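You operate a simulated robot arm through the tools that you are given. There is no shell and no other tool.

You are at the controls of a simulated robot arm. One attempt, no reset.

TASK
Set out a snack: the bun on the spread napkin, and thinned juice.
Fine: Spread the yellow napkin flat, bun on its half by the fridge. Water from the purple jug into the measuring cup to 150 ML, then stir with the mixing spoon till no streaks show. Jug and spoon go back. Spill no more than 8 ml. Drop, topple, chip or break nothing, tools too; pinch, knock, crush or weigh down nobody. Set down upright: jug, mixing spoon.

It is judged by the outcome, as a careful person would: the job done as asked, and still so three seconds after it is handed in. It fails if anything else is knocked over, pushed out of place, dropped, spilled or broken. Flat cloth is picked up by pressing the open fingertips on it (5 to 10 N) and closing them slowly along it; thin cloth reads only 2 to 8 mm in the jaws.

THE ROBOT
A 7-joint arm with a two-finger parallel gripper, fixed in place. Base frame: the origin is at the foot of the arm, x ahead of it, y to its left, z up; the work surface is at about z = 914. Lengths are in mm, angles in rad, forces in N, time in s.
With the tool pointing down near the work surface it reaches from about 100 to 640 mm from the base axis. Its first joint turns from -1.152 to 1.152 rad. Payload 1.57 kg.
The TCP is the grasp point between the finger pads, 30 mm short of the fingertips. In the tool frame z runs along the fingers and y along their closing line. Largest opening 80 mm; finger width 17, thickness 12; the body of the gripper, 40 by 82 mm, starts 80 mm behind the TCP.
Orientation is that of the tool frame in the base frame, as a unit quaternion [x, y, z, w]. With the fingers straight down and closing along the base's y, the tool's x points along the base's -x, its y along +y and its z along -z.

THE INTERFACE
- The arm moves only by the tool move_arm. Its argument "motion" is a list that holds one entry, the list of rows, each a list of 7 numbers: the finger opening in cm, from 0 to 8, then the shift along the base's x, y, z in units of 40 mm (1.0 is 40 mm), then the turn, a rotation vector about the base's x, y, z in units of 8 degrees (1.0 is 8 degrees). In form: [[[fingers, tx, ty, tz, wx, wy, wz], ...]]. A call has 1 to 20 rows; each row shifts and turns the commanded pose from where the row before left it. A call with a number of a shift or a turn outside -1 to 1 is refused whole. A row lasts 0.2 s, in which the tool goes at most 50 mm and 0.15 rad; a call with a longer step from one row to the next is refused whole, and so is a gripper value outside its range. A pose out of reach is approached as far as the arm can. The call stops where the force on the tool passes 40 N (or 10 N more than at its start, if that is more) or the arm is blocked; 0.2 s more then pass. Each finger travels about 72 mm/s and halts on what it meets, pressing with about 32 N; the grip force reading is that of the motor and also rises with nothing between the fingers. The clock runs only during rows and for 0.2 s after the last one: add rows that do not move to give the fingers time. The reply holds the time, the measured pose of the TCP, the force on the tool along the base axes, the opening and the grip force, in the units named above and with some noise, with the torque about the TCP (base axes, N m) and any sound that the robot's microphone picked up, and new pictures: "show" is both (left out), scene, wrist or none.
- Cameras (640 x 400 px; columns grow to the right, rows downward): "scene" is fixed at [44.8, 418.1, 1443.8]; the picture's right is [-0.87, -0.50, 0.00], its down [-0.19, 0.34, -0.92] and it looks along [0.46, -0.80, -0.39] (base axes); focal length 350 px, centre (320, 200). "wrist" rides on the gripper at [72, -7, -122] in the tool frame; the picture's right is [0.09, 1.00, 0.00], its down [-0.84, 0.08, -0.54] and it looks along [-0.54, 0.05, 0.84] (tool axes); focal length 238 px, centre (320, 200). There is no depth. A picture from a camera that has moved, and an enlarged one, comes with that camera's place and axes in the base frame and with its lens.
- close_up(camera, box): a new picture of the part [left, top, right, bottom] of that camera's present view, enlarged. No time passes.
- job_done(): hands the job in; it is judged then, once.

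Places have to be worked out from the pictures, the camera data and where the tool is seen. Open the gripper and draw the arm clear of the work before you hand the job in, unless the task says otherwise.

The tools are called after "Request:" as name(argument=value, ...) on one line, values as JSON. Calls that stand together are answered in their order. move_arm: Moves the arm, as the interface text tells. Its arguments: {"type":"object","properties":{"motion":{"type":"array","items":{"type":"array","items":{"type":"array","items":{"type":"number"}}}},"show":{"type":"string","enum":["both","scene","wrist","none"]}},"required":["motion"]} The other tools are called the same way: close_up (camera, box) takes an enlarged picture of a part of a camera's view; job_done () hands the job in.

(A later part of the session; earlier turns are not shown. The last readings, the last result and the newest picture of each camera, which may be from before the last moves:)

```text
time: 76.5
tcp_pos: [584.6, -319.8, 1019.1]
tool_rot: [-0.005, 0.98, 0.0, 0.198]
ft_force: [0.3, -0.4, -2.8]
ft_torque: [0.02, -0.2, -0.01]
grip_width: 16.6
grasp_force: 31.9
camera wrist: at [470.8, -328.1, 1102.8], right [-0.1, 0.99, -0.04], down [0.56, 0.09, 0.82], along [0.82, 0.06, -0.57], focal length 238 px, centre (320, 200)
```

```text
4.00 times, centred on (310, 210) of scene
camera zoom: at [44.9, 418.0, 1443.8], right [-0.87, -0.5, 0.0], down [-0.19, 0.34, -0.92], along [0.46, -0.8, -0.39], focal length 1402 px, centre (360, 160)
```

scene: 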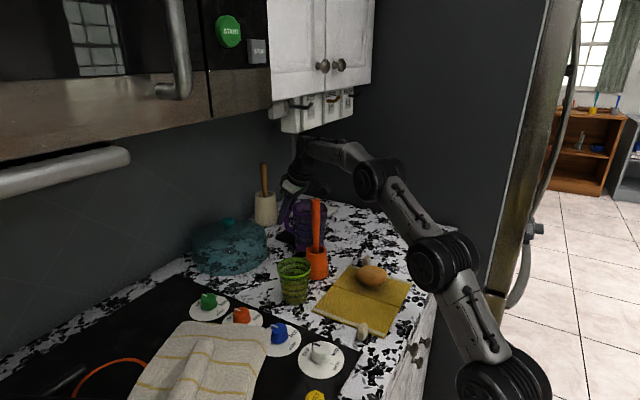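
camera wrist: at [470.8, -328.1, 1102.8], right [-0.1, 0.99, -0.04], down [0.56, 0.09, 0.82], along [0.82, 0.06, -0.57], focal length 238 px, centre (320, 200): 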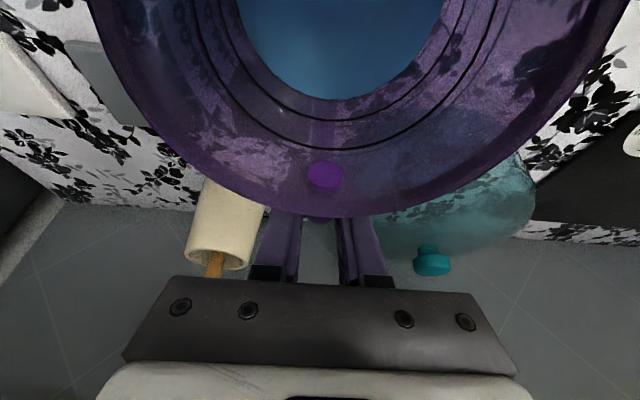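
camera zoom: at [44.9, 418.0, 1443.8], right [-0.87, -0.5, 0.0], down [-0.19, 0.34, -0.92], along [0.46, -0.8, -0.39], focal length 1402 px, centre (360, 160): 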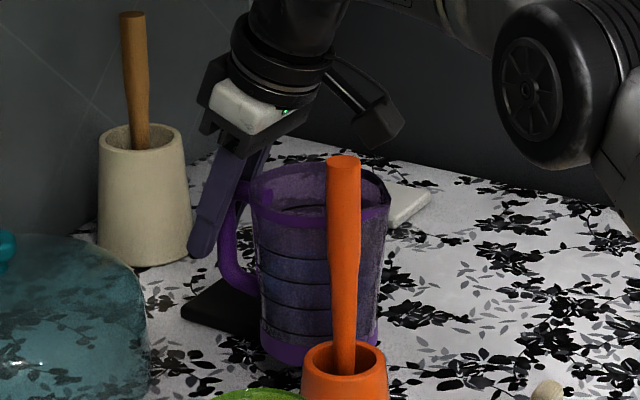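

The jug is up about 24 mm and hangs level (about 0.29 kg). I carry it slowly toward +y, passing outside the spoon so the spout clears it by 20 mm or more.

Request:
move_arm(motion=[[[0.8, 0.05, 0.12, 0.03, 0, 0, 0], [0.8, 0.12, 0.28, 0.05, 0, 0, 0], [0.8, 0.2, 0.38, 0.05, 0, 0, 0], [0.8, 0.2, 0.45, 0.05, 0, 0, 0], [0.8, 0.12, 0.45, 0.1, 0, 0, 0], [0.8, 0, 0.4, 0.1, 0, 0, 0], [0.8, 0, 0.25, 0.05, 0, 0, 0], [0.8, 0, 0, 0, 0, 0, 0]]])

Request:
close_up(camera="scene", box=[230, 170, 350, 270])

```text
time: 78.2
tcp_pos: [612.1, -226.3, 1035.3]
tool_rot: [-0.006, 0.98, 0.001, 0.198]
ft_force: [0.5, 0.4, -2.9]
ft_torque: [-0.03, -0.21, -0.02]
grip_width: 16.4
grasp_force: 31.5
camera wrist: at [498.8, -234.3, 1119.2], right [-0.1, 0.99, -0.04], down [0.56, 0.09, 0.82], along [0.82, 0.06, -0.57], focal length 238 px, centre (320, 200)
```

scene: 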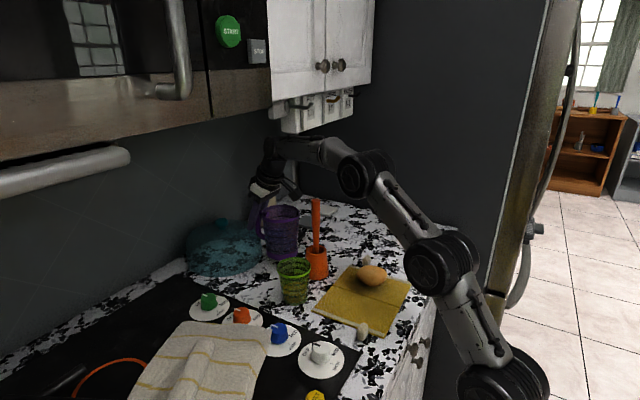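
wrist: 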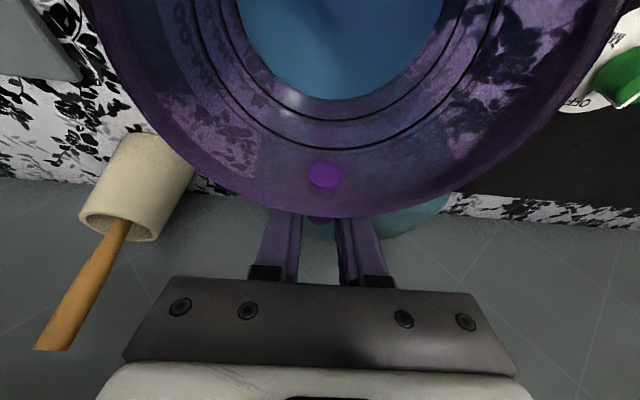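

```text
4.00 times, centred on (290, 220) of scene
camera zoom: at [44.9, 418.1, 1443.8], right [-0.87, -0.5, 0.0], down [-0.19, 0.34, -0.92], along [0.46, -0.8, -0.39], focal length 1402 px, centre (440, 120)
```

zoom: 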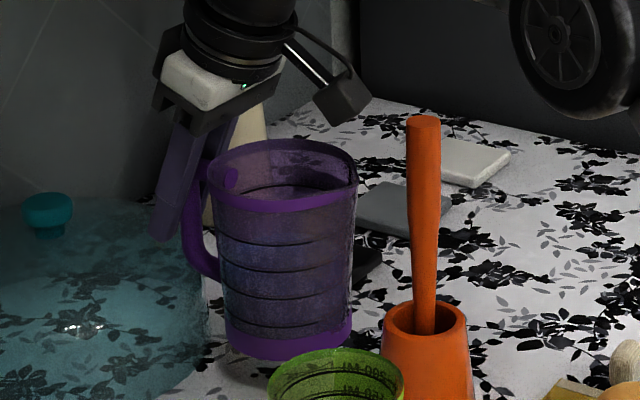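

The jug travels level past the spoon. I raise it as I bring it toward y≈-146, to stay well above the dome lid and the cup.

Request:
move_arm(motion=[[[0.8, -0.05, 0.15, 0.25, 0, 0, 0], [0.8, -0.1, 0.3, 0.35, 0, 0, 0], [0.8, -0.1, 0.4, 0.35, 0, 0, 0], [0.8, -0.1, 0.4, 0.3, 0, 0, 0], [0.8, -0.05, 0.4, 0.1, 0, 0, 0], [0.8, 0, 0.3, 0.05, 0, 0, 0], [0.8, 0, 0.1, 0, 0, 0, 0], [0.8, 0, 0, 0, 0, 0, 0]]])

Request:
close_up(camera="scene", box=[220, 180, 360, 310])

```text
time: 80.0
tcp_pos: [595.7, -146.1, 1090.4]
tool_rot: [-0.006, 0.981, 0.001, 0.196]
ft_force: [-0.3, 0.3, -3.1]
ft_torque: [-0.01, -0.21, 0.01]
grip_width: 16.6
grasp_force: 31.1
camera wrist: at [483.1, -153.4, 1175.9], right [-0.1, 0.99, -0.04], down [0.56, 0.09, 0.82], along [0.82, 0.06, -0.57], focal length 238 px, centre (320, 200)
```

scene: 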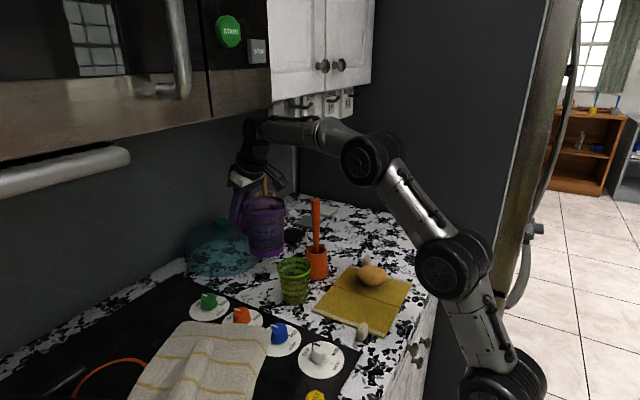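
wrist: 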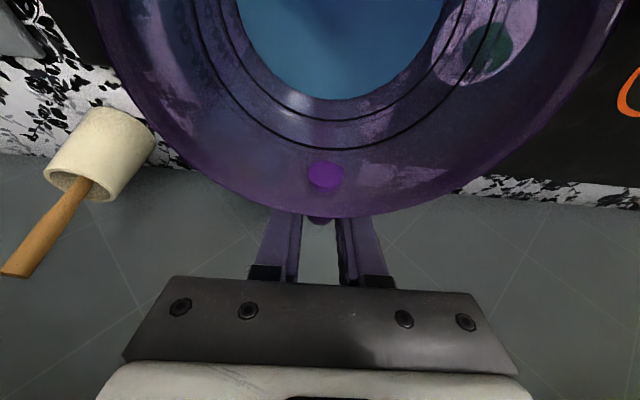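

```text
3.08 times, centred on (290, 245) of scene
camera zoom: at [44.9, 418.1, 1443.8], right [-0.87, -0.5, 0.0], down [-0.19, 0.34, -0.92], along [0.46, -0.8, -0.39], focal length 1078 px, centre (412, 62)
```

zoom: 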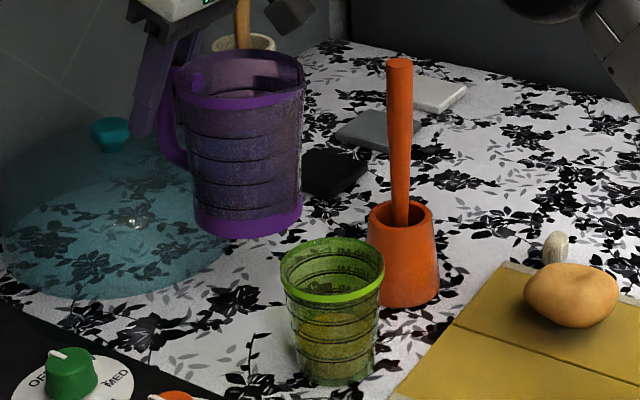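

Good view: jug level and clear, cup at about its 50 ring. I begin tilting, bringing the spout to about (480,-129,1060), still short of pouring.

Request:
move_arm(motion=[[[0.8, 0, 0.1, 0.2, 0, -0.5, 0], [0.8, 0, 0.12, 0.25, 0, -0.9, 0], [0.8, 0, 0.1, 0.25, 0, -1, 0], [0.8, 0, 0.1, 0.2, 0, -1, 0], [0.8, 0, 0, 0.17, 0, -1, 0], [0.8, 0, 0, 0, 0, -0.8, 0], [0.8, 0, 0, 0, 0, -0.3, 0], [0.8, 0, 0, 0, 0, 0, 0]]])

Request:
close_up(camera="scene", box=[220, 170, 360, 310])

```text
time: 81.8
tcp_pos: [594.4, -127.7, 1134.8]
tool_rot: [-0.005, 0.835, -0.002, 0.55]
ft_force: [-0.7, -0.3, -3.4]
ft_torque: [-0.01, -0.09, -0.03]
grip_width: 16.4
grasp_force: 31.9
camera wrist: at [455.5, -136.2, 1115.8], right [-0.04, 0.99, -0.09], down [-0.17, 0.09, 0.98], along [0.98, 0.06, 0.16], focal length 238 px, centre (320, 200)
```

scene: 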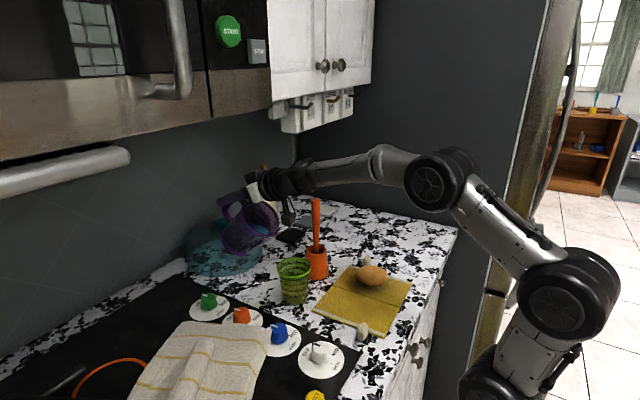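
wrist: 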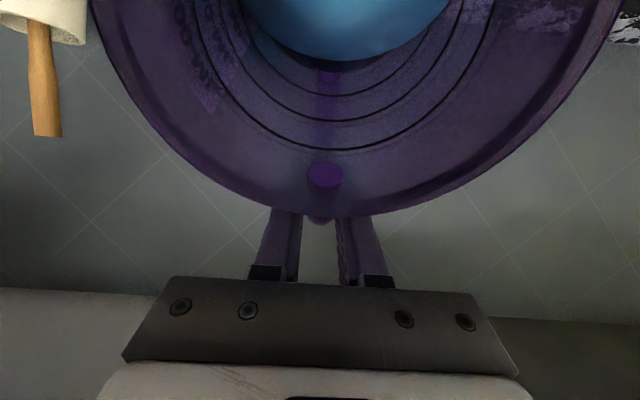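

```text
2.86 times, centred on (290, 240) of scene
camera zoom: at [44.9, 418.1, 1443.8], right [-0.87, -0.5, 0.0], down [-0.19, 0.34, -0.92], along [0.46, -0.8, -0.39], focal length 1001 px, centre (406, 86)
```

zoom: 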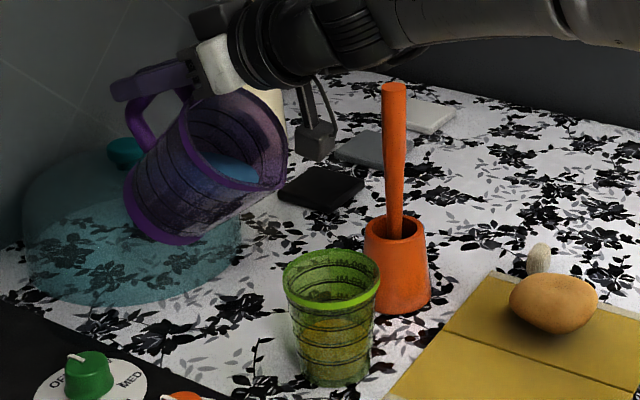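

Tilted about 44°, the water is close to the lip but not pouring, and the spout is at about (477,-130,1063). I move it slowly over the cup, to about (444,-130,1036).

Request:
move_arm(motion=[[[0.8, -0.1, 0, -0.08, 0, 0, 0], [0.8, -0.2, -0.01, -0.15, 0, 0, 0], [0.8, -0.25, -0.01, -0.2, 0, 0, 0], [0.8, -0.18, 0, -0.15, 0, 0, 0], [0.8, -0.1, 0, -0.09, 0, 0, 0], [0.8, 0, 0, 0, 0, 0, 0]]])

Request:
close_up(camera="scene", box=[230, 190, 340, 310])

```text
time: 83.2
tcp_pos: [564.2, -130.7, 1106.9]
tool_rot: [-0.005, 0.835, -0.002, 0.55]
ft_force: [-0.4, -1.2, -3.6]
ft_torque: [0.0, -0.08, -0.04]
grip_width: 16.4
grasp_force: 32.3
camera wrist: at [422.2, -137.5, 1088.5], right [-0.04, 0.99, -0.09], down [-0.17, 0.09, 0.98], along [0.98, 0.06, 0.16], focal length 238 px, centre (320, 200)
```

scene: 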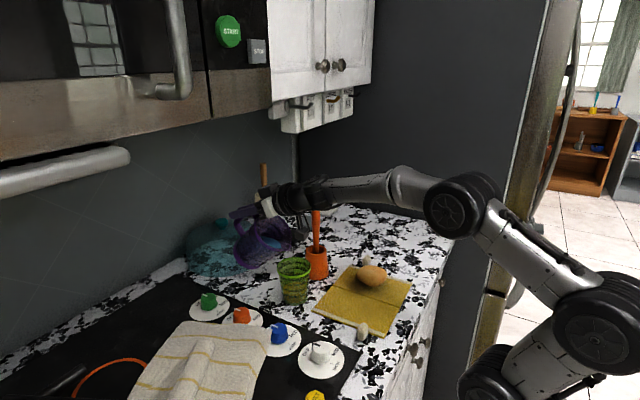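
wrist: 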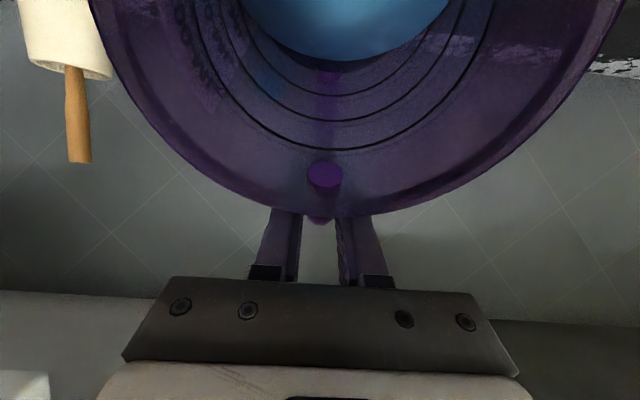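

```text
3.33 times, centred on (285, 250) of scene
camera zoom: at [44.9, 418.1, 1443.8], right [-0.87, -0.5, 0.0], down [-0.19, 0.34, -0.92], along [0.46, -0.8, -0.39], focal length 1168 px, centre (437, 33)
```

zoom: 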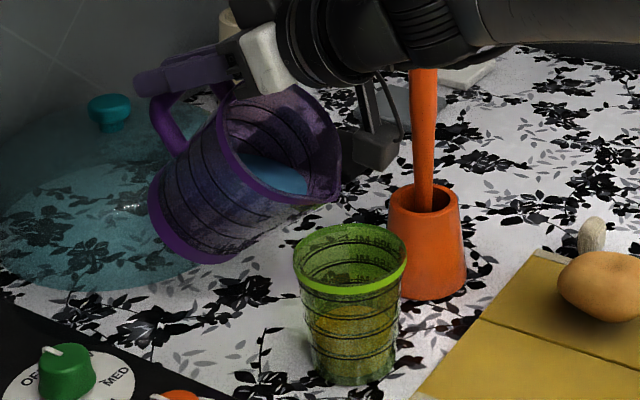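

The spout tip now hangs over the cup at about (438,-132,1035). I tilt in small steps about the spout and look after each.

Request:
move_arm(motion=[[[0.8, -0.065, 0, 0.1, 0, -0.25, 0], [0.8, -0.065, 0, 0.1, 0, -0.25, 0], [0.8, 0, 0, 0, 0, 0, 0]]], show="none")

Request:
close_up(camera="scene", box=[240, 200, 330, 310])

```text
time: 84.0
tcp_pos: [557.4, -129.7, 1115.9]
tool_rot: [-0.005, 0.815, -0.003, 0.579]
ft_force: [-0.2, -0.5, -3.0]
ft_torque: [-0.01, -0.05, 0.0]
grip_width: 16.6
grasp_force: 31.3
```

```text
3.64 times, centred on (285, 255) of scene
camera zoom: at [44.9, 418.1, 1443.8], right [-0.87, -0.5, 0.0], down [-0.19, 0.34, -0.92], along [0.46, -0.8, -0.39], focal length 1274 px, centre (447, 0)
```

zoom: 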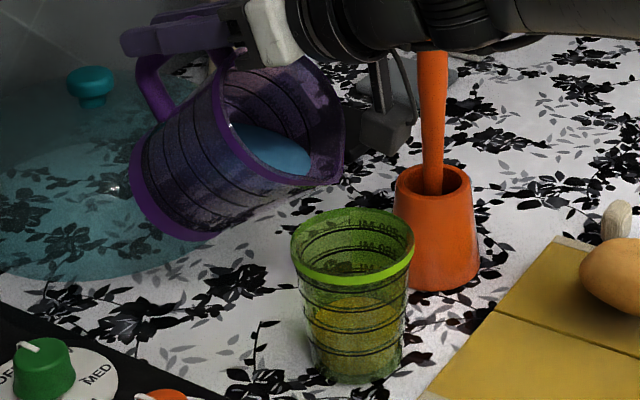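

Still not pouring at 48°; the water is near the lip. Another 4°.

Request:
move_arm(motion=[[[0.8, -0.075, 0, 0.095, 0, -0.25, 0], [0.8, -0.075, 0, 0.095, 0, -0.25, 0], [0.8, 0, 0, 0, 0, 0, 0]]], show="none")

Request:
close_up(camera="scene", box=[240, 200, 330, 310])

```text
time: 84.8
tcp_pos: [551.3, -127.9, 1123.8]
tool_rot: [-0.006, 0.794, -0.002, 0.608]
ft_force: [-0.5, 0.5, -2.8]
ft_torque: [0.03, -0.07, 0.0]
grip_width: 16.9
grasp_force: 31.9
```

```text
3.64 times, centred on (285, 255) of scene
camera zoom: at [44.9, 418.1, 1443.8], right [-0.87, -0.5, 0.0], down [-0.19, 0.34, -0.92], along [0.46, -0.8, -0.39], focal length 1274 px, centre (447, 0)
```

zoom: 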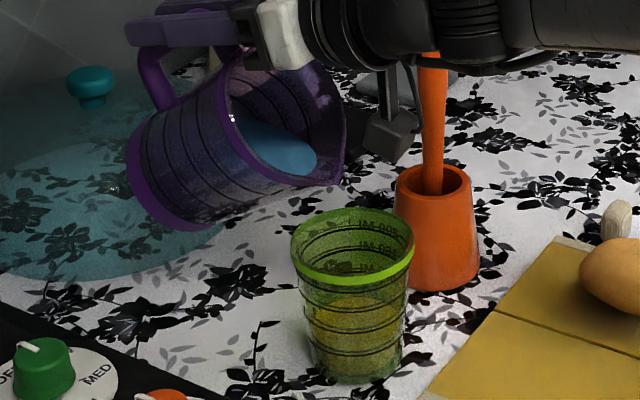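

52°, not pouring yet. I continue with another 4°, and again look.

Request:
move_arm(motion=[[[0.8, -0.08, 0, 0.09, 0, -0.25, 0], [0.8, -0.08, 0, 0.09, 0, -0.25, 0], [0.8, 0, 0, 0, 0, 0, 0]]], show="none")

Request:
close_up(camera="scene", box=[240, 200, 330, 310])

```text
time: 85.7
tcp_pos: [545.3, -129.0, 1130.1]
tool_rot: [-0.005, 0.773, -0.003, 0.634]
ft_force: [0.2, -0.1, -4.0]
ft_torque: [0.05, -0.04, 0.0]
grip_width: 16.5
grasp_force: 32.2
```

```text
3.64 times, centred on (285, 255) of scene
camera zoom: at [44.9, 418.1, 1443.8], right [-0.87, -0.5, 0.0], down [-0.19, 0.34, -0.92], along [0.46, -0.8, -0.39], focal length 1274 px, centre (447, 0)
```

zoom: 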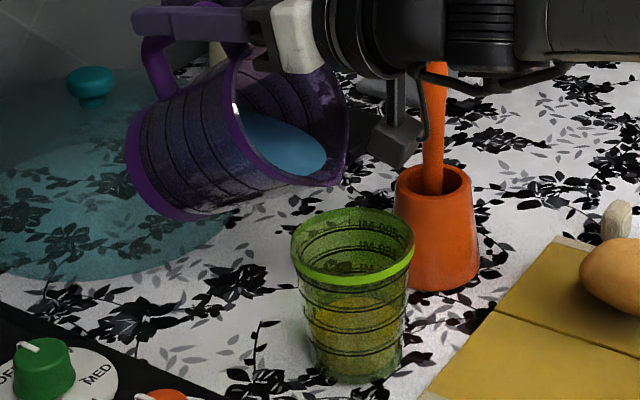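

56°, the water edge is just short of the lip. Smaller steps from here: 3° more.

Request:
move_arm(motion=[[[0.8, -0.06, 0, 0.065, 0, -0.19, 0], [0.8, -0.06, 0, 0.065, 0, -0.19, 0], [0.8, 0, 0, 0, 0, 0, 0]]], show="none")

Request:
close_up(camera="scene", box=[240, 200, 330, 310])

```text
time: 86.5
tcp_pos: [542.4, -128.3, 1135.8]
tool_rot: [-0.005, 0.756, -0.002, 0.655]
ft_force: [-0.6, 0.6, -3.2]
ft_torque: [-0.03, -0.03, -0.03]
grip_width: 16.5
grasp_force: 31.8
```

```text
3.64 times, centred on (285, 255) of scene
camera zoom: at [44.9, 418.1, 1443.8], right [-0.87, -0.5, 0.0], down [-0.19, 0.34, -0.92], along [0.46, -0.8, -0.39], focal length 1274 px, centre (447, 0)
```

zoom: 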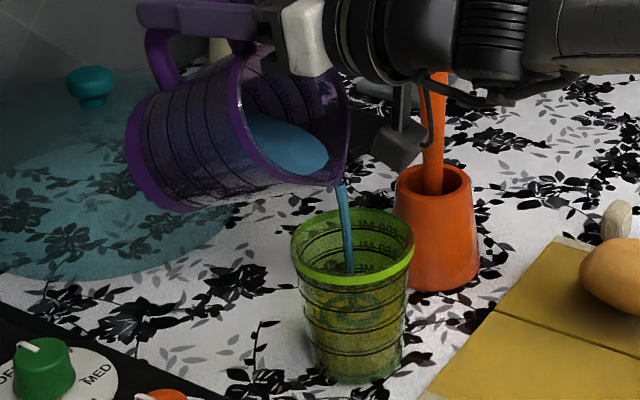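

It pours, and the stream falls well inside the cup. I hold this angle briefly and watch.

Request:
move_arm(motion=[[[0.8, 0, 0, 0, 0, 0, 0]]], show="none")

Request:
close_up(camera="scene", box=[240, 200, 330, 310])

```text
time: 86.8
tcp_pos: [540.9, -129.1, 1135.5]
tool_rot: [-0.006, 0.756, -0.002, 0.655]
ft_force: [-0.2, -0.1, -2.9]
ft_torque: [0.0, -0.03, 0.0]
grip_width: 16.7
grasp_force: 32.0
```

```text
3.64 times, centred on (285, 255) of scene
camera zoom: at [44.9, 418.1, 1443.8], right [-0.87, -0.5, 0.0], down [-0.19, 0.34, -0.92], along [0.46, -0.8, -0.39], focal length 1274 px, centre (447, 0)
```

zoom: 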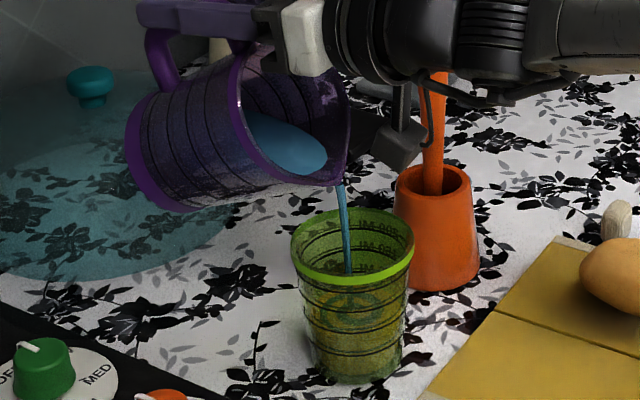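

Request:
close_up(camera="scene", box=[278, 252, 318, 308])

```text
7.14 times, centred on (298, 280) of scene
camera zoom: at [44.9, 418.1, 1443.8], right [-0.87, -0.5, 0.0], down [-0.19, 0.34, -0.92], along [0.46, -0.8, -0.39], focal length 2503 px, centre (477, -371)
```

zoom: 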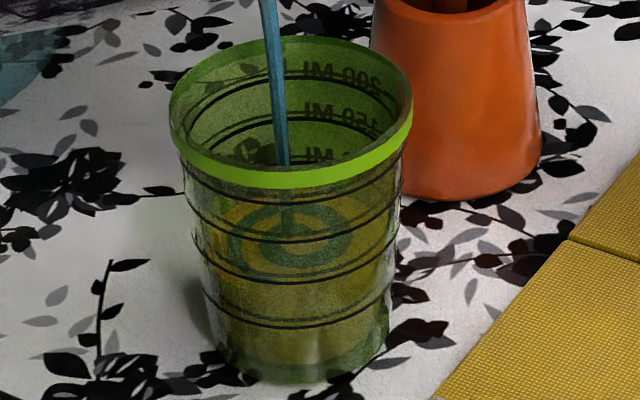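

The surface has risen to about 80 ML. I keep this angle for a moment longer.

Request:
move_arm(motion=[[[0.8, 0, 0, 0, 0, 0, 0], [0.8, 0, 0, 0, 0, 0, 0]]], show="none")

Request:
close_up(camera="scene", box=[278, 240, 324, 308])

```text
time: 87.5
tcp_pos: [539.7, -130.3, 1135.4]
tool_rot: [-0.006, 0.756, -0.002, 0.655]
ft_force: [-0.6, -0.8, -3.3]
ft_torque: [-0.02, 0.0, 0.0]
grip_width: 16.5
grasp_force: 31.9
```

```text
5.88 times, centred on (301, 274) of scene
camera zoom: at [44.9, 418.1, 1443.8], right [-0.87, -0.5, 0.0], down [-0.19, 0.34, -0.92], along [0.46, -0.8, -0.39], focal length 2061 px, centre (432, -235)
```

zoom: 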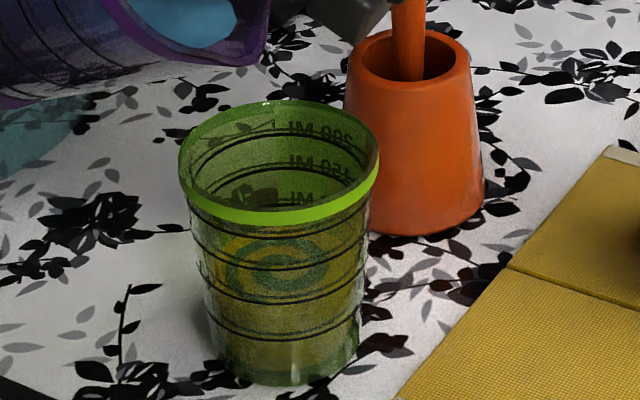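

The stream has stopped by itself at about 84 ML, nothing spilled. I tilt 3° more for the next portion.

Request:
move_arm(motion=[[[0.8, -0.066, 0, 0.06, 0, -0.19, 0], [0.8, -0.066, 0, 0.06, 0, -0.19, 0], [0.8, 0, 0, 0, 0, 0, 0], [0.8, 0, 0, 0, 0, 0, 0], [0.8, 0, 0, 0, 0, 0, 0]]], show="none")

Request:
close_up(camera="scene", box=[278, 240, 324, 308])

Request:
close_up(camera="scene", box=[240, 200, 330, 310])

```text
time: 88.7
tcp_pos: [535.1, -129.0, 1140.1]
tool_rot: [-0.006, 0.738, -0.002, 0.674]
ft_force: [0.2, -0.5, -3.0]
ft_torque: [0.0, -0.02, -0.01]
grip_width: 16.7
grasp_force: 32.0
```

```text
5.88 times, centred on (301, 274) of scene
camera zoom: at [44.9, 418.1, 1443.8], right [-0.87, -0.5, 0.0], down [-0.19, 0.34, -0.92], along [0.46, -0.8, -0.39], focal length 2061 px, centre (432, -235)
```

zoom: 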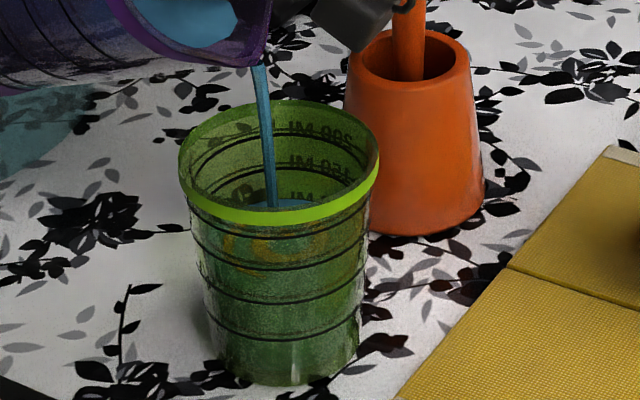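

```text
3.64 times, centred on (285, 255) of scene
camera zoom: at [44.9, 418.1, 1443.8], right [-0.87, -0.5, 0.0], down [-0.19, 0.34, -0.92], along [0.46, -0.8, -0.39], focal length 1274 px, centre (447, 0)
```

zoom: 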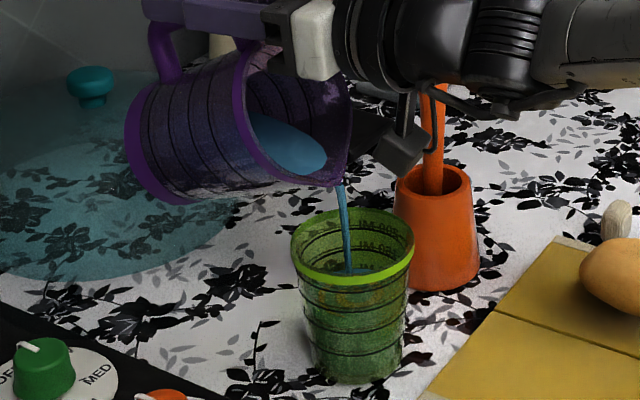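

The level is now about 105 ML and still running. I hold and check again.

Request:
move_arm(motion=[[[0.8, 0, 0, 0, 0, 0, 0], [0.8, 0, 0, 0, 0, 0, 0]]], show="none")

Request:
close_up(camera="scene", box=[278, 240, 324, 308])

```text
time: 89.2
tcp_pos: [535.0, -130.0, 1140.7]
tool_rot: [-0.004, 0.738, -0.003, 0.675]
ft_force: [-0.8, 0.2, -3.4]
ft_torque: [0.04, 0.02, 0.01]
grip_width: 16.5
grasp_force: 31.8
```

```text
5.88 times, centred on (301, 274) of scene
camera zoom: at [44.9, 418.1, 1443.8], right [-0.87, -0.5, 0.0], down [-0.19, 0.34, -0.92], along [0.46, -0.8, -0.39], focal length 2061 px, centre (432, -235)
```

zoom: 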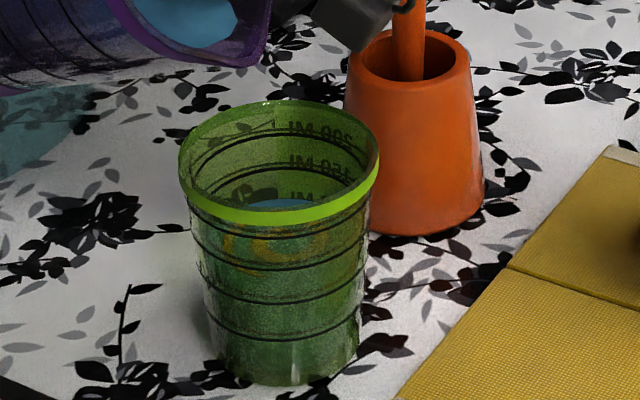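

Stopped again near 110 ML. Another 3°.

Request:
move_arm(motion=[[[0.8, -0.07, 0, 0.058, 0, -0.19, 0], [0.8, -0.07, 0, 0.057, 0, -0.19, 0], [0.8, 0, 0, 0, 0, 0, 0], [0.8, 0, 0, 0, 0, 0, 0], [0.8, 0, 0, 0, 0, 0, 0], [0.8, 0, 0, 0, 0, 0, 0]]], show="none")

Request:
close_up(camera="scene", box=[278, 240, 324, 308])

Request:
close_up(camera="scene", box=[240, 200, 330, 310])

```text
time: 90.7
tcp_pos: [530.0, -129.8, 1144.9]
tool_rot: [-0.006, 0.72, -0.001, 0.694]
ft_force: [0.3, -0.1, -1.8]
ft_torque: [-0.03, 0.0, 0.0]
grip_width: 16.4
grasp_force: 32.0
```

```text
5.88 times, centred on (301, 274) of scene
camera zoom: at [44.9, 418.1, 1443.8], right [-0.87, -0.5, 0.0], down [-0.19, 0.34, -0.92], along [0.46, -0.8, -0.39], focal length 2061 px, centre (432, -235)
```

zoom: 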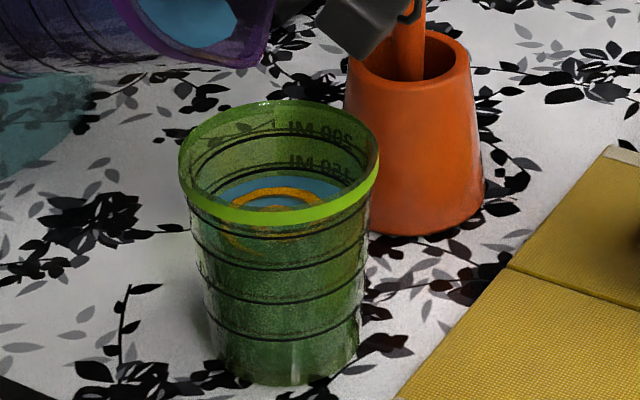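

```text
3.64 times, centred on (285, 255) of scene
camera zoom: at [44.9, 418.1, 1443.8], right [-0.87, -0.5, 0.0], down [-0.19, 0.34, -0.92], along [0.46, -0.8, -0.39], focal length 1274 px, centre (447, 0)
```

zoom: 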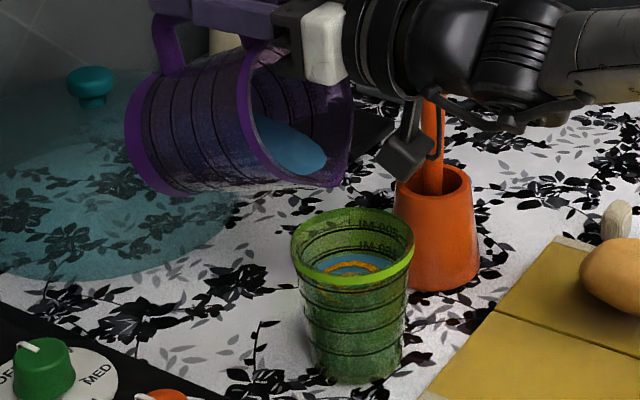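

Surface back edge is about 12 px below the 150 line, so about 135–138 ML. I look closer before the last portion.

Request:
close_up(camera="scene", box=[288, 255, 308, 275])

```text
16.00 times, centred on (298, 265) of scene
camera zoom: at [44.9, 418.1, 1443.8], right [-0.87, -0.5, 0.0], down [-0.19, 0.34, -0.92], along [0.46, -0.8, -0.39], focal length 5607 px, centre (672, -840)
```

zoom: 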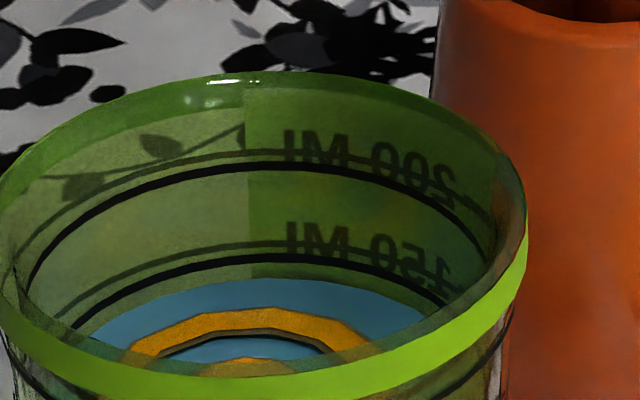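

The view is sharp: the surface is about 22 px below the inner 150 ring, with 91–97 px per 50 ml, so about 138 ML. I tilt just 1° more.

Request:
move_arm(motion=[[[0.8, -0.047, 0, 0.038, 0, -0.125, 0], [0.8, 0, 0, 0, 0, 0, 0], [0.8, 0, 0, 0, 0, 0, 0], [0.8, 0, 0, 0, 0, 0, 0], [0.8, 0, 0, 0, 0, 0, 0]]], show="none")

Request:
close_up(camera="scene", box=[288, 255, 308, 275])

Request:
close_up(camera="scene", box=[240, 200, 330, 310])

```text
time: 91.8
tcp_pos: [527.9, -129.5, 1145.8]
tool_rot: [-0.004, 0.714, -0.004, 0.7]
ft_force: [0.8, -0.1, -2.3]
ft_torque: [-0.02, -0.04, -0.02]
grip_width: 16.5
grasp_force: 31.6
```

```text
16.00 times, centred on (298, 265) of scene
camera zoom: at [44.9, 418.1, 1443.8], right [-0.87, -0.5, 0.0], down [-0.19, 0.34, -0.92], along [0.46, -0.8, -0.39], focal length 5607 px, centre (672, -840)
```

zoom: 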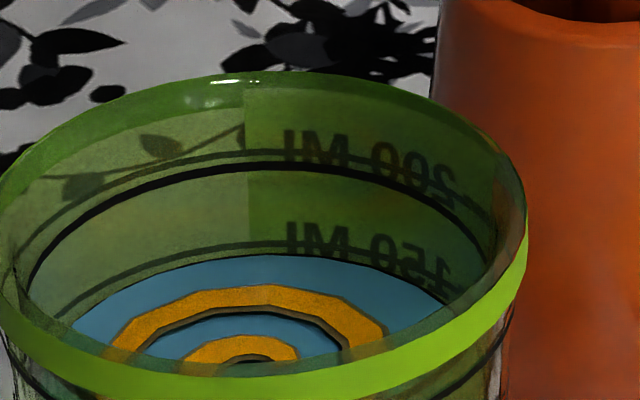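

```text
3.64 times, centred on (285, 255) of scene
camera zoom: at [44.9, 418.1, 1443.8], right [-0.87, -0.5, 0.0], down [-0.19, 0.34, -0.92], along [0.46, -0.8, -0.39], focal length 1274 px, centre (447, 0)
```

zoom: 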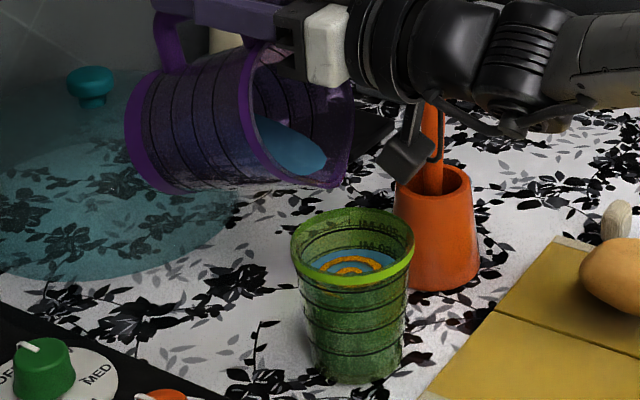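

The surface now sits right at the 150 ring and the stream has stopped. I tilt the jug back about its spout and draw it away from the cup.

Request:
move_arm(motion=[[[0.8, 0.277, 0, -0.22, 0, 0.75, 0], [0.8, 0.25, 0, -0.245, 0, 0.75, 0], [0.8, 0.225, 0, -0.27, 0, 0.75, 0], [0.8, 0.14, 0, -0.18, 0, 0.5, 0], [0.8, 0.15, 0, 0.15, 0, 0, 0], [0.8, 0.25, 0, 0.22, 0, 0, 0], [0.8, 0.25, 0, 0.2, 0, 0, 0], [0.8, 0.1, 0, 0.1, 0, 0, 0], [0.8, 0, 0, 0, 0, 0, 0]]])

Request:
close_up(camera="scene", box=[220, 180, 340, 310])

```text
time: 93.8
tcp_pos: [594.9, -127.9, 1137.3]
tool_rot: [-0.006, 0.835, -0.002, 0.551]
ft_force: [-1.1, -1.3, -3.2]
ft_torque: [0.0, -0.08, 0.02]
grip_width: 16.3
grasp_force: 32.1
camera wrist: at [453.2, -136.8, 1117.6], right [-0.04, 0.99, -0.09], down [-0.17, 0.09, 0.98], along [0.98, 0.06, 0.17], focal length 238 px, centre (320, 200)
```

scene: 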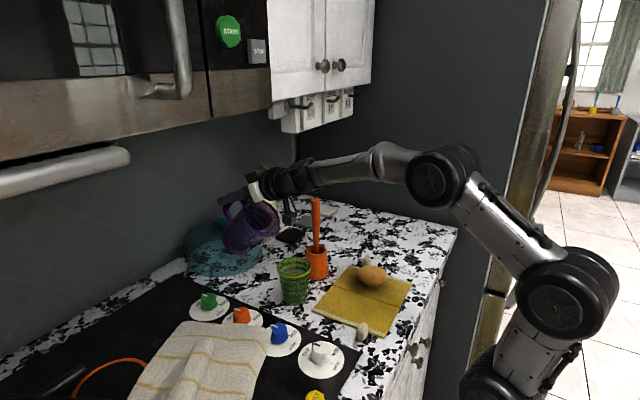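
wrist: 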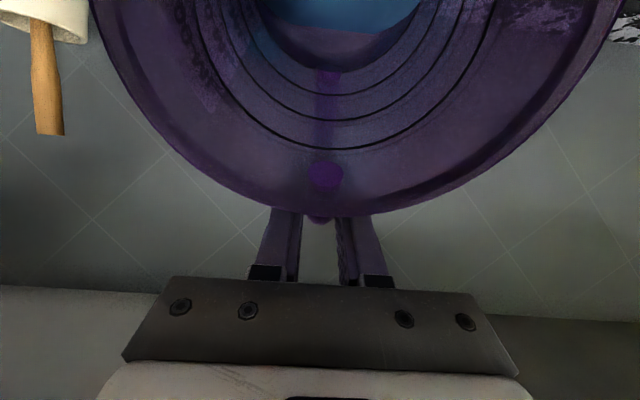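

```text
3.08 times, centred on (280, 245) of scene
camera zoom: at [44.9, 418.1, 1443.8], right [-0.87, -0.5, 0.0], down [-0.19, 0.34, -0.92], along [0.46, -0.8, -0.39], focal length 1078 px, centre (443, 62)
```

zoom: 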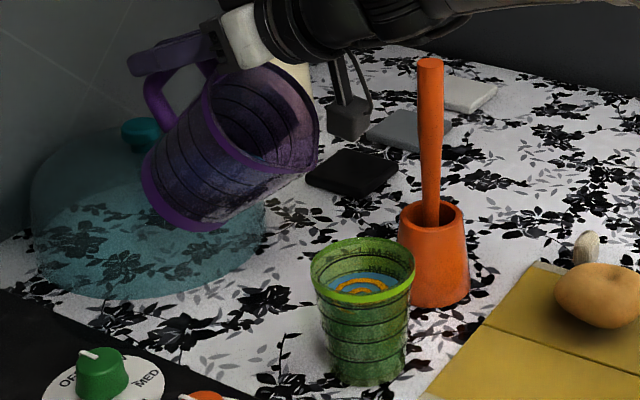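

No drops outside, the level holds at 150. I bring the jug upright while moving back along the same way it came.

Request:
move_arm(motion=[[[0.8, 0, 0, 0, 0, 0.3, 0], [0.8, 0, 0, -0.1, 0, 0.8, 0], [0.8, 0, -0.05, -0.17, 0, 1, 0], [0.8, 0, -0.1, -0.2, 0, 1, 0], [0.8, 0, -0.1, -0.25, 0, 1, 0], [0.8, 0, -0.1, -0.2, 0, 0.8, 0], [0.8, 0, -0.07, -0.15, 0, 0.4, 0], [0.8, 0, 0, 0, 0, 0.215, 0], [0.8, 0, 0, 0, 0, 0, 0]]])

Request:
close_up(camera="scene", box=[220, 180, 340, 310])

```text
time: 95.8
tcp_pos: [593.9, -145.0, 1095.1]
tool_rot: [-0.006, 0.98, 0.001, 0.197]
ft_force: [-0.1, -0.6, -1.6]
ft_torque: [-0.02, -0.18, -0.02]
grip_width: 16.6
grasp_force: 32.0
camera wrist: at [480.2, -153.3, 1177.9], right [-0.1, 0.99, -0.04], down [0.56, 0.09, 0.82], along [0.82, 0.06, -0.57], focal length 238 px, centre (320, 200)
```

scene: 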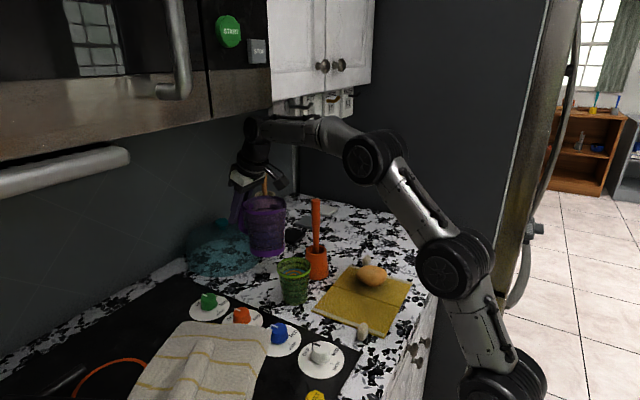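
wrist: 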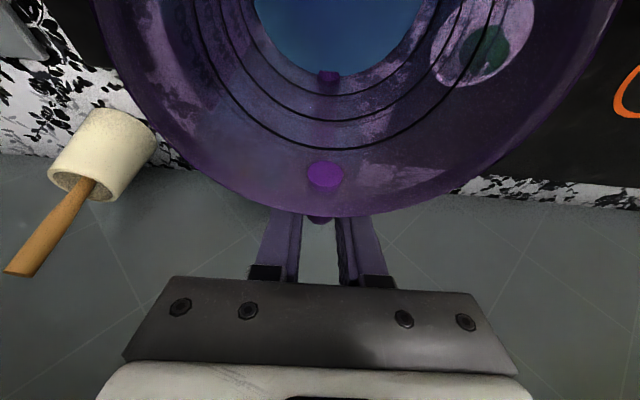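

```text
3.08 times, centred on (280, 245) of scene
camera zoom: at [44.9, 418.1, 1443.8], right [-0.87, -0.5, 0.0], down [-0.19, 0.34, -0.92], along [0.46, -0.8, -0.39], focal length 1078 px, centre (443, 62)
```

zoom: 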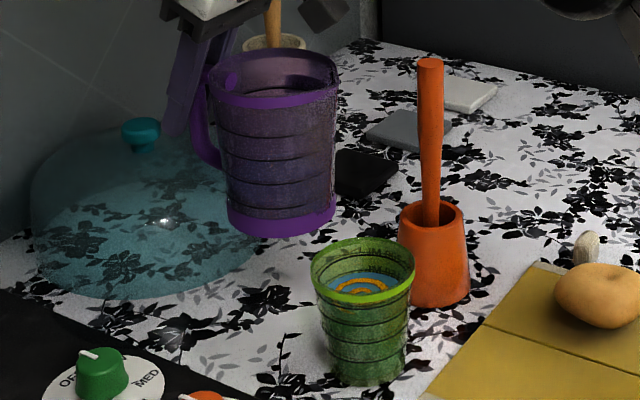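

The jug is upright with the rest of its water. I retrace the path past the dome and the spoon to above its old place.

Request:
move_arm(motion=[[[0.8, 0, -0.1, 0, 0, 0, 0], [0.8, 0, -0.3, -0.05, 0, 0, 0], [0.8, 0.05, -0.4, -0.1, 0, 0, 0], [0.8, 0.1, -0.4, -0.3, 0, 0, 0], [0.8, 0.1, -0.4, -0.35, 0, 0, 0], [0.8, 0.1, -0.3, -0.35, 0, 0, 0], [0.8, 0.05, -0.15, -0.25, 0, 0, 0], [0.8, 0, -0.25, -0.05, 0, 0, 0], [0.8, 0, -0.4, -0.1, 0, 0, 0], [0.8, -0.12, -0.45, -0.1, 0, 0, 0], [0.8, -0.2, -0.45, -0.05, 0, 0, 0], [0.8, -0.2, -0.38, -0.05, 0, 0, 0], [0.8, -0.12, -0.28, -0.05, 0, 0, 0], [0.8, -0.05, -0.12, -0.03, 0, 0, 0], [0.8, 0, 0, 0, 0, 0, 0]]])

Request:
close_up(camera="scene", box=[260, 160, 360, 260])

```text
time: 99.0
tcp_pos: [582.4, -320.3, 1021.3]
tool_rot: [-0.006, 0.98, 0.001, 0.197]
ft_force: [-0.5, 0.1, -2.7]
ft_torque: [-0.03, -0.15, 0.01]
grip_width: 16.7
grasp_force: 31.7
camera wrist: at [468.8, -329.0, 1105.8], right [-0.1, 0.99, -0.04], down [0.56, 0.09, 0.82], along [0.82, 0.06, -0.57], focal length 238 px, centre (320, 200)
```

scene: 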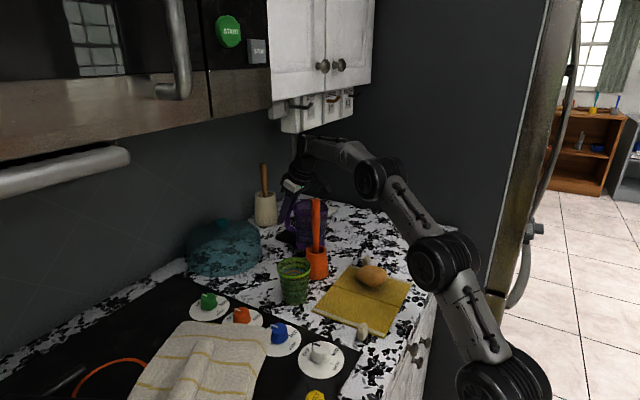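
wrist: 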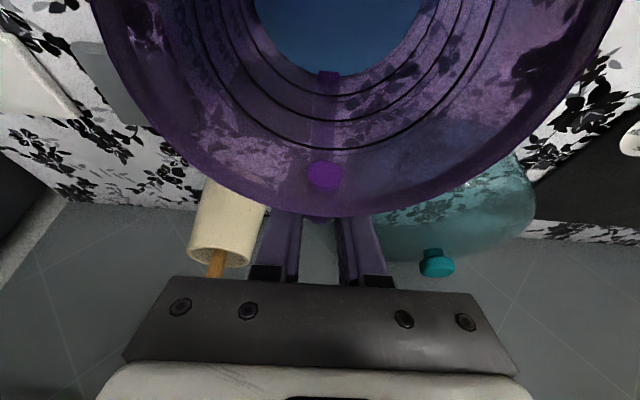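

```text
4.00 times, centred on (310, 210) of scene
camera zoom: at [44.9, 418.0, 1443.8], right [-0.87, -0.5, 0.0], down [-0.19, 0.34, -0.92], along [0.46, -0.8, -0.39], focal length 1402 px, centre (360, 160)
```

zoom: 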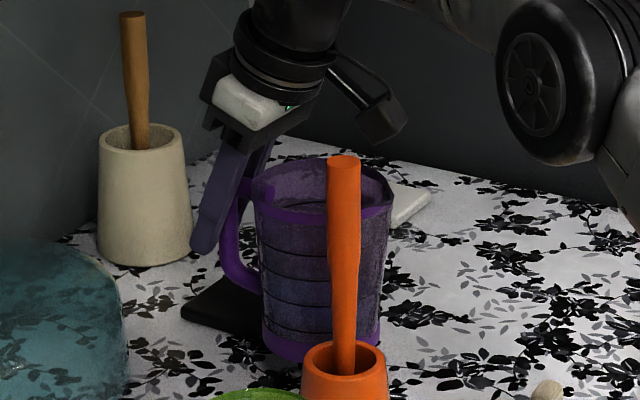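

Above its old place. I move the last 10 mm outward while lowering half way, then set it straight down.

Request:
move_arm(motion=[[[0.8, 0.1, 0.01, -0.12, 0, 0, 0], [0.8, 0.1, 0.01, -0.12, 0, 0, 0], [0.8, 0.057, 0, -0.08, 0, 0, 0], [0.8, 0, 0, -0.1, 0, 0, 0], [0.8, 0, 0, -0.1, 0, 0, 0], [0.8, 0, 0, -0.05, 0, 0, 0], [0.8, 0, 0, 0, 0, 0, 0]]], show="none")

Request:
close_up(camera="scene", box=[260, 180, 350, 260])

```text
time: 100.7
tcp_pos: [591.2, -320.5, 998.6]
tool_rot: [-0.006, 0.98, 0.001, 0.198]
ft_force: [-0.2, -0.4, -2.7]
ft_torque: [0.02, -0.15, -0.03]
grip_width: 16.6
grasp_force: 31.9
```

```text
5.00 times, centred on (305, 220) of scene
camera zoom: at [44.9, 418.1, 1443.8], right [-0.87, -0.5, 0.0], down [-0.19, 0.34, -0.92], along [0.46, -0.8, -0.39], focal length 1752 px, centre (395, 100)
```

zoom: 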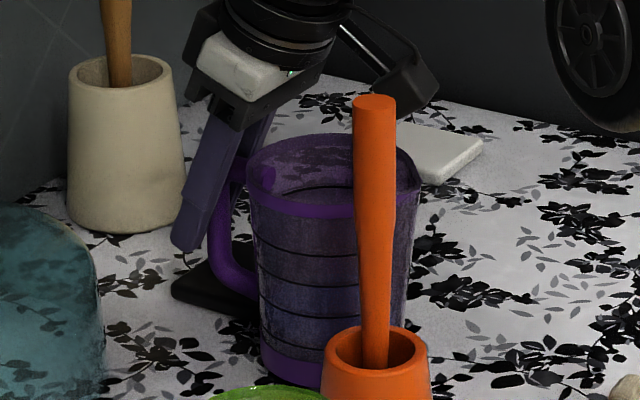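

About 4 mm left, still hanging freely. I lower in 1 mm steps until the counter takes the weight.

Request:
move_arm(motion=[[[0.8, 0, 0, -0.03, 0, 0, 0], [0.8, 0, 0, -0.03, 0, 0, 0], [0.8, 0, 0, 0, 0, 0, 0]]], show="none")

```text
time: 101.5
tcp_pos: [592.2, -320.6, 994.8]
tool_rot: [-0.006, 0.98, 0.0, 0.198]
ft_force: [0.5, 0.3, -2.1]
ft_torque: [-0.01, -0.1, -0.05]
grip_width: 16.5
grasp_force: 31.5
```

Request:
move_arm(motion=[[[0.8, 0, 0, -0.025, 0, 0, 0], [0.8, 0, 0, 0, 0, 0, 0]]], show="none")

Request:
close_up(camera="scene", box=[260, 180, 350, 260])

```text
time: 102.0
tcp_pos: [592.7, -320.2, 994.7]
tool_rot: [-0.006, 0.98, 0.0, 0.198]
ft_force: [-0.6, 0.0, 1.6]
ft_torque: [0.0, 0.37, 0.05]
grip_width: 16.6
grasp_force: 31.5
```

```text
5.00 times, centred on (305, 220) of scene
camera zoom: at [44.8, 418.1, 1443.8], right [-0.87, -0.5, 0.0], down [-0.19, 0.34, -0.92], along [0.46, -0.8, -0.39], focal length 1752 px, centre (395, 100)
```

zoom: 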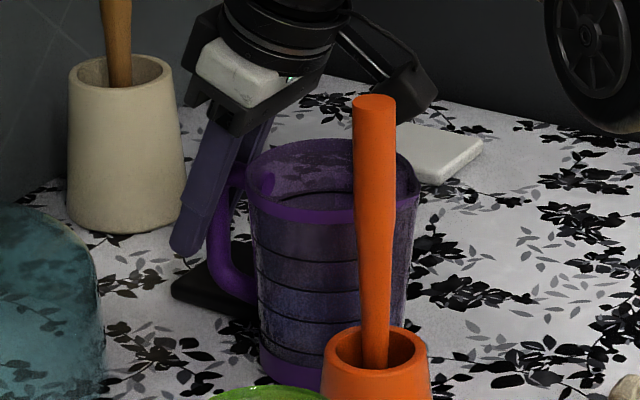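

The counter now carries it (+1.6 N). I open the fingers slowly and check that the jug stands.

Request:
move_arm(motion=[[[1.5, 0, 0, 0, 0, 0, 0], [1.7, 0, 0, 0, 0, 0, 0], [2.0, 0, 0, 0, 0, 0, 0], [2.6, 0, 0, 0, 0, 0, 0], [3.4, 0, 0, 0, 0, 0, 0], [4, 0, 0, 0, 0, 0, 0]]])

Request:
close_up(camera="scene", box=[260, 180, 350, 260])

```text
time: 103.5
tcp_pos: [593.0, -319.5, 994.5]
tool_rot: [-0.006, 0.98, 0.001, 0.198]
ft_force: [0.4, 0.2, -0.9]
ft_torque: [0.02, 0.03, -0.01]
grip_width: 39.9
grasp_force: 0.1
camera wrist: at [478.4, -327.8, 1078.5], right [-0.1, 0.99, -0.04], down [0.56, 0.09, 0.82], along [0.82, 0.06, -0.57], focal length 238 px, centre (320, 200)
```

scene: 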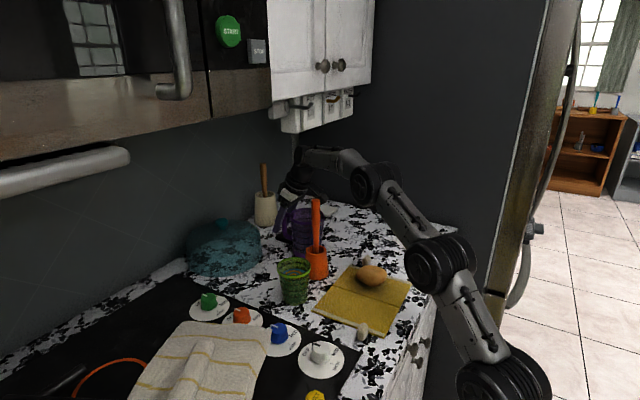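
wrist: 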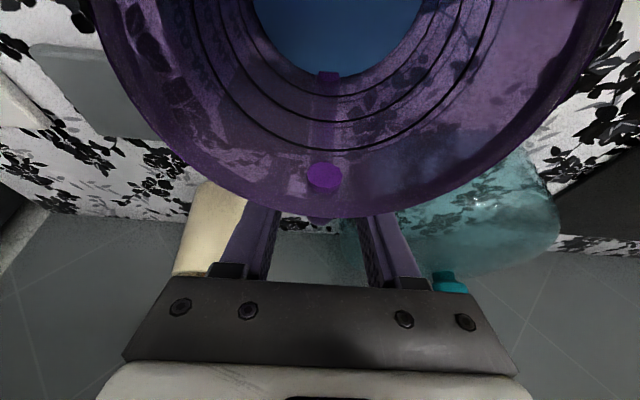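

```text
5.00 times, centred on (305, 220) of scene
camera zoom: at [44.8, 418.1, 1443.8], right [-0.87, -0.5, 0.0], down [-0.19, 0.34, -0.92], along [0.46, -0.8, -0.39], focal length 1752 px, centre (395, 100)
```

zoom: 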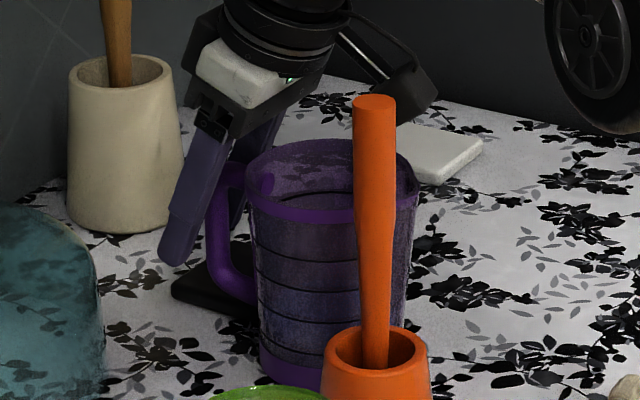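

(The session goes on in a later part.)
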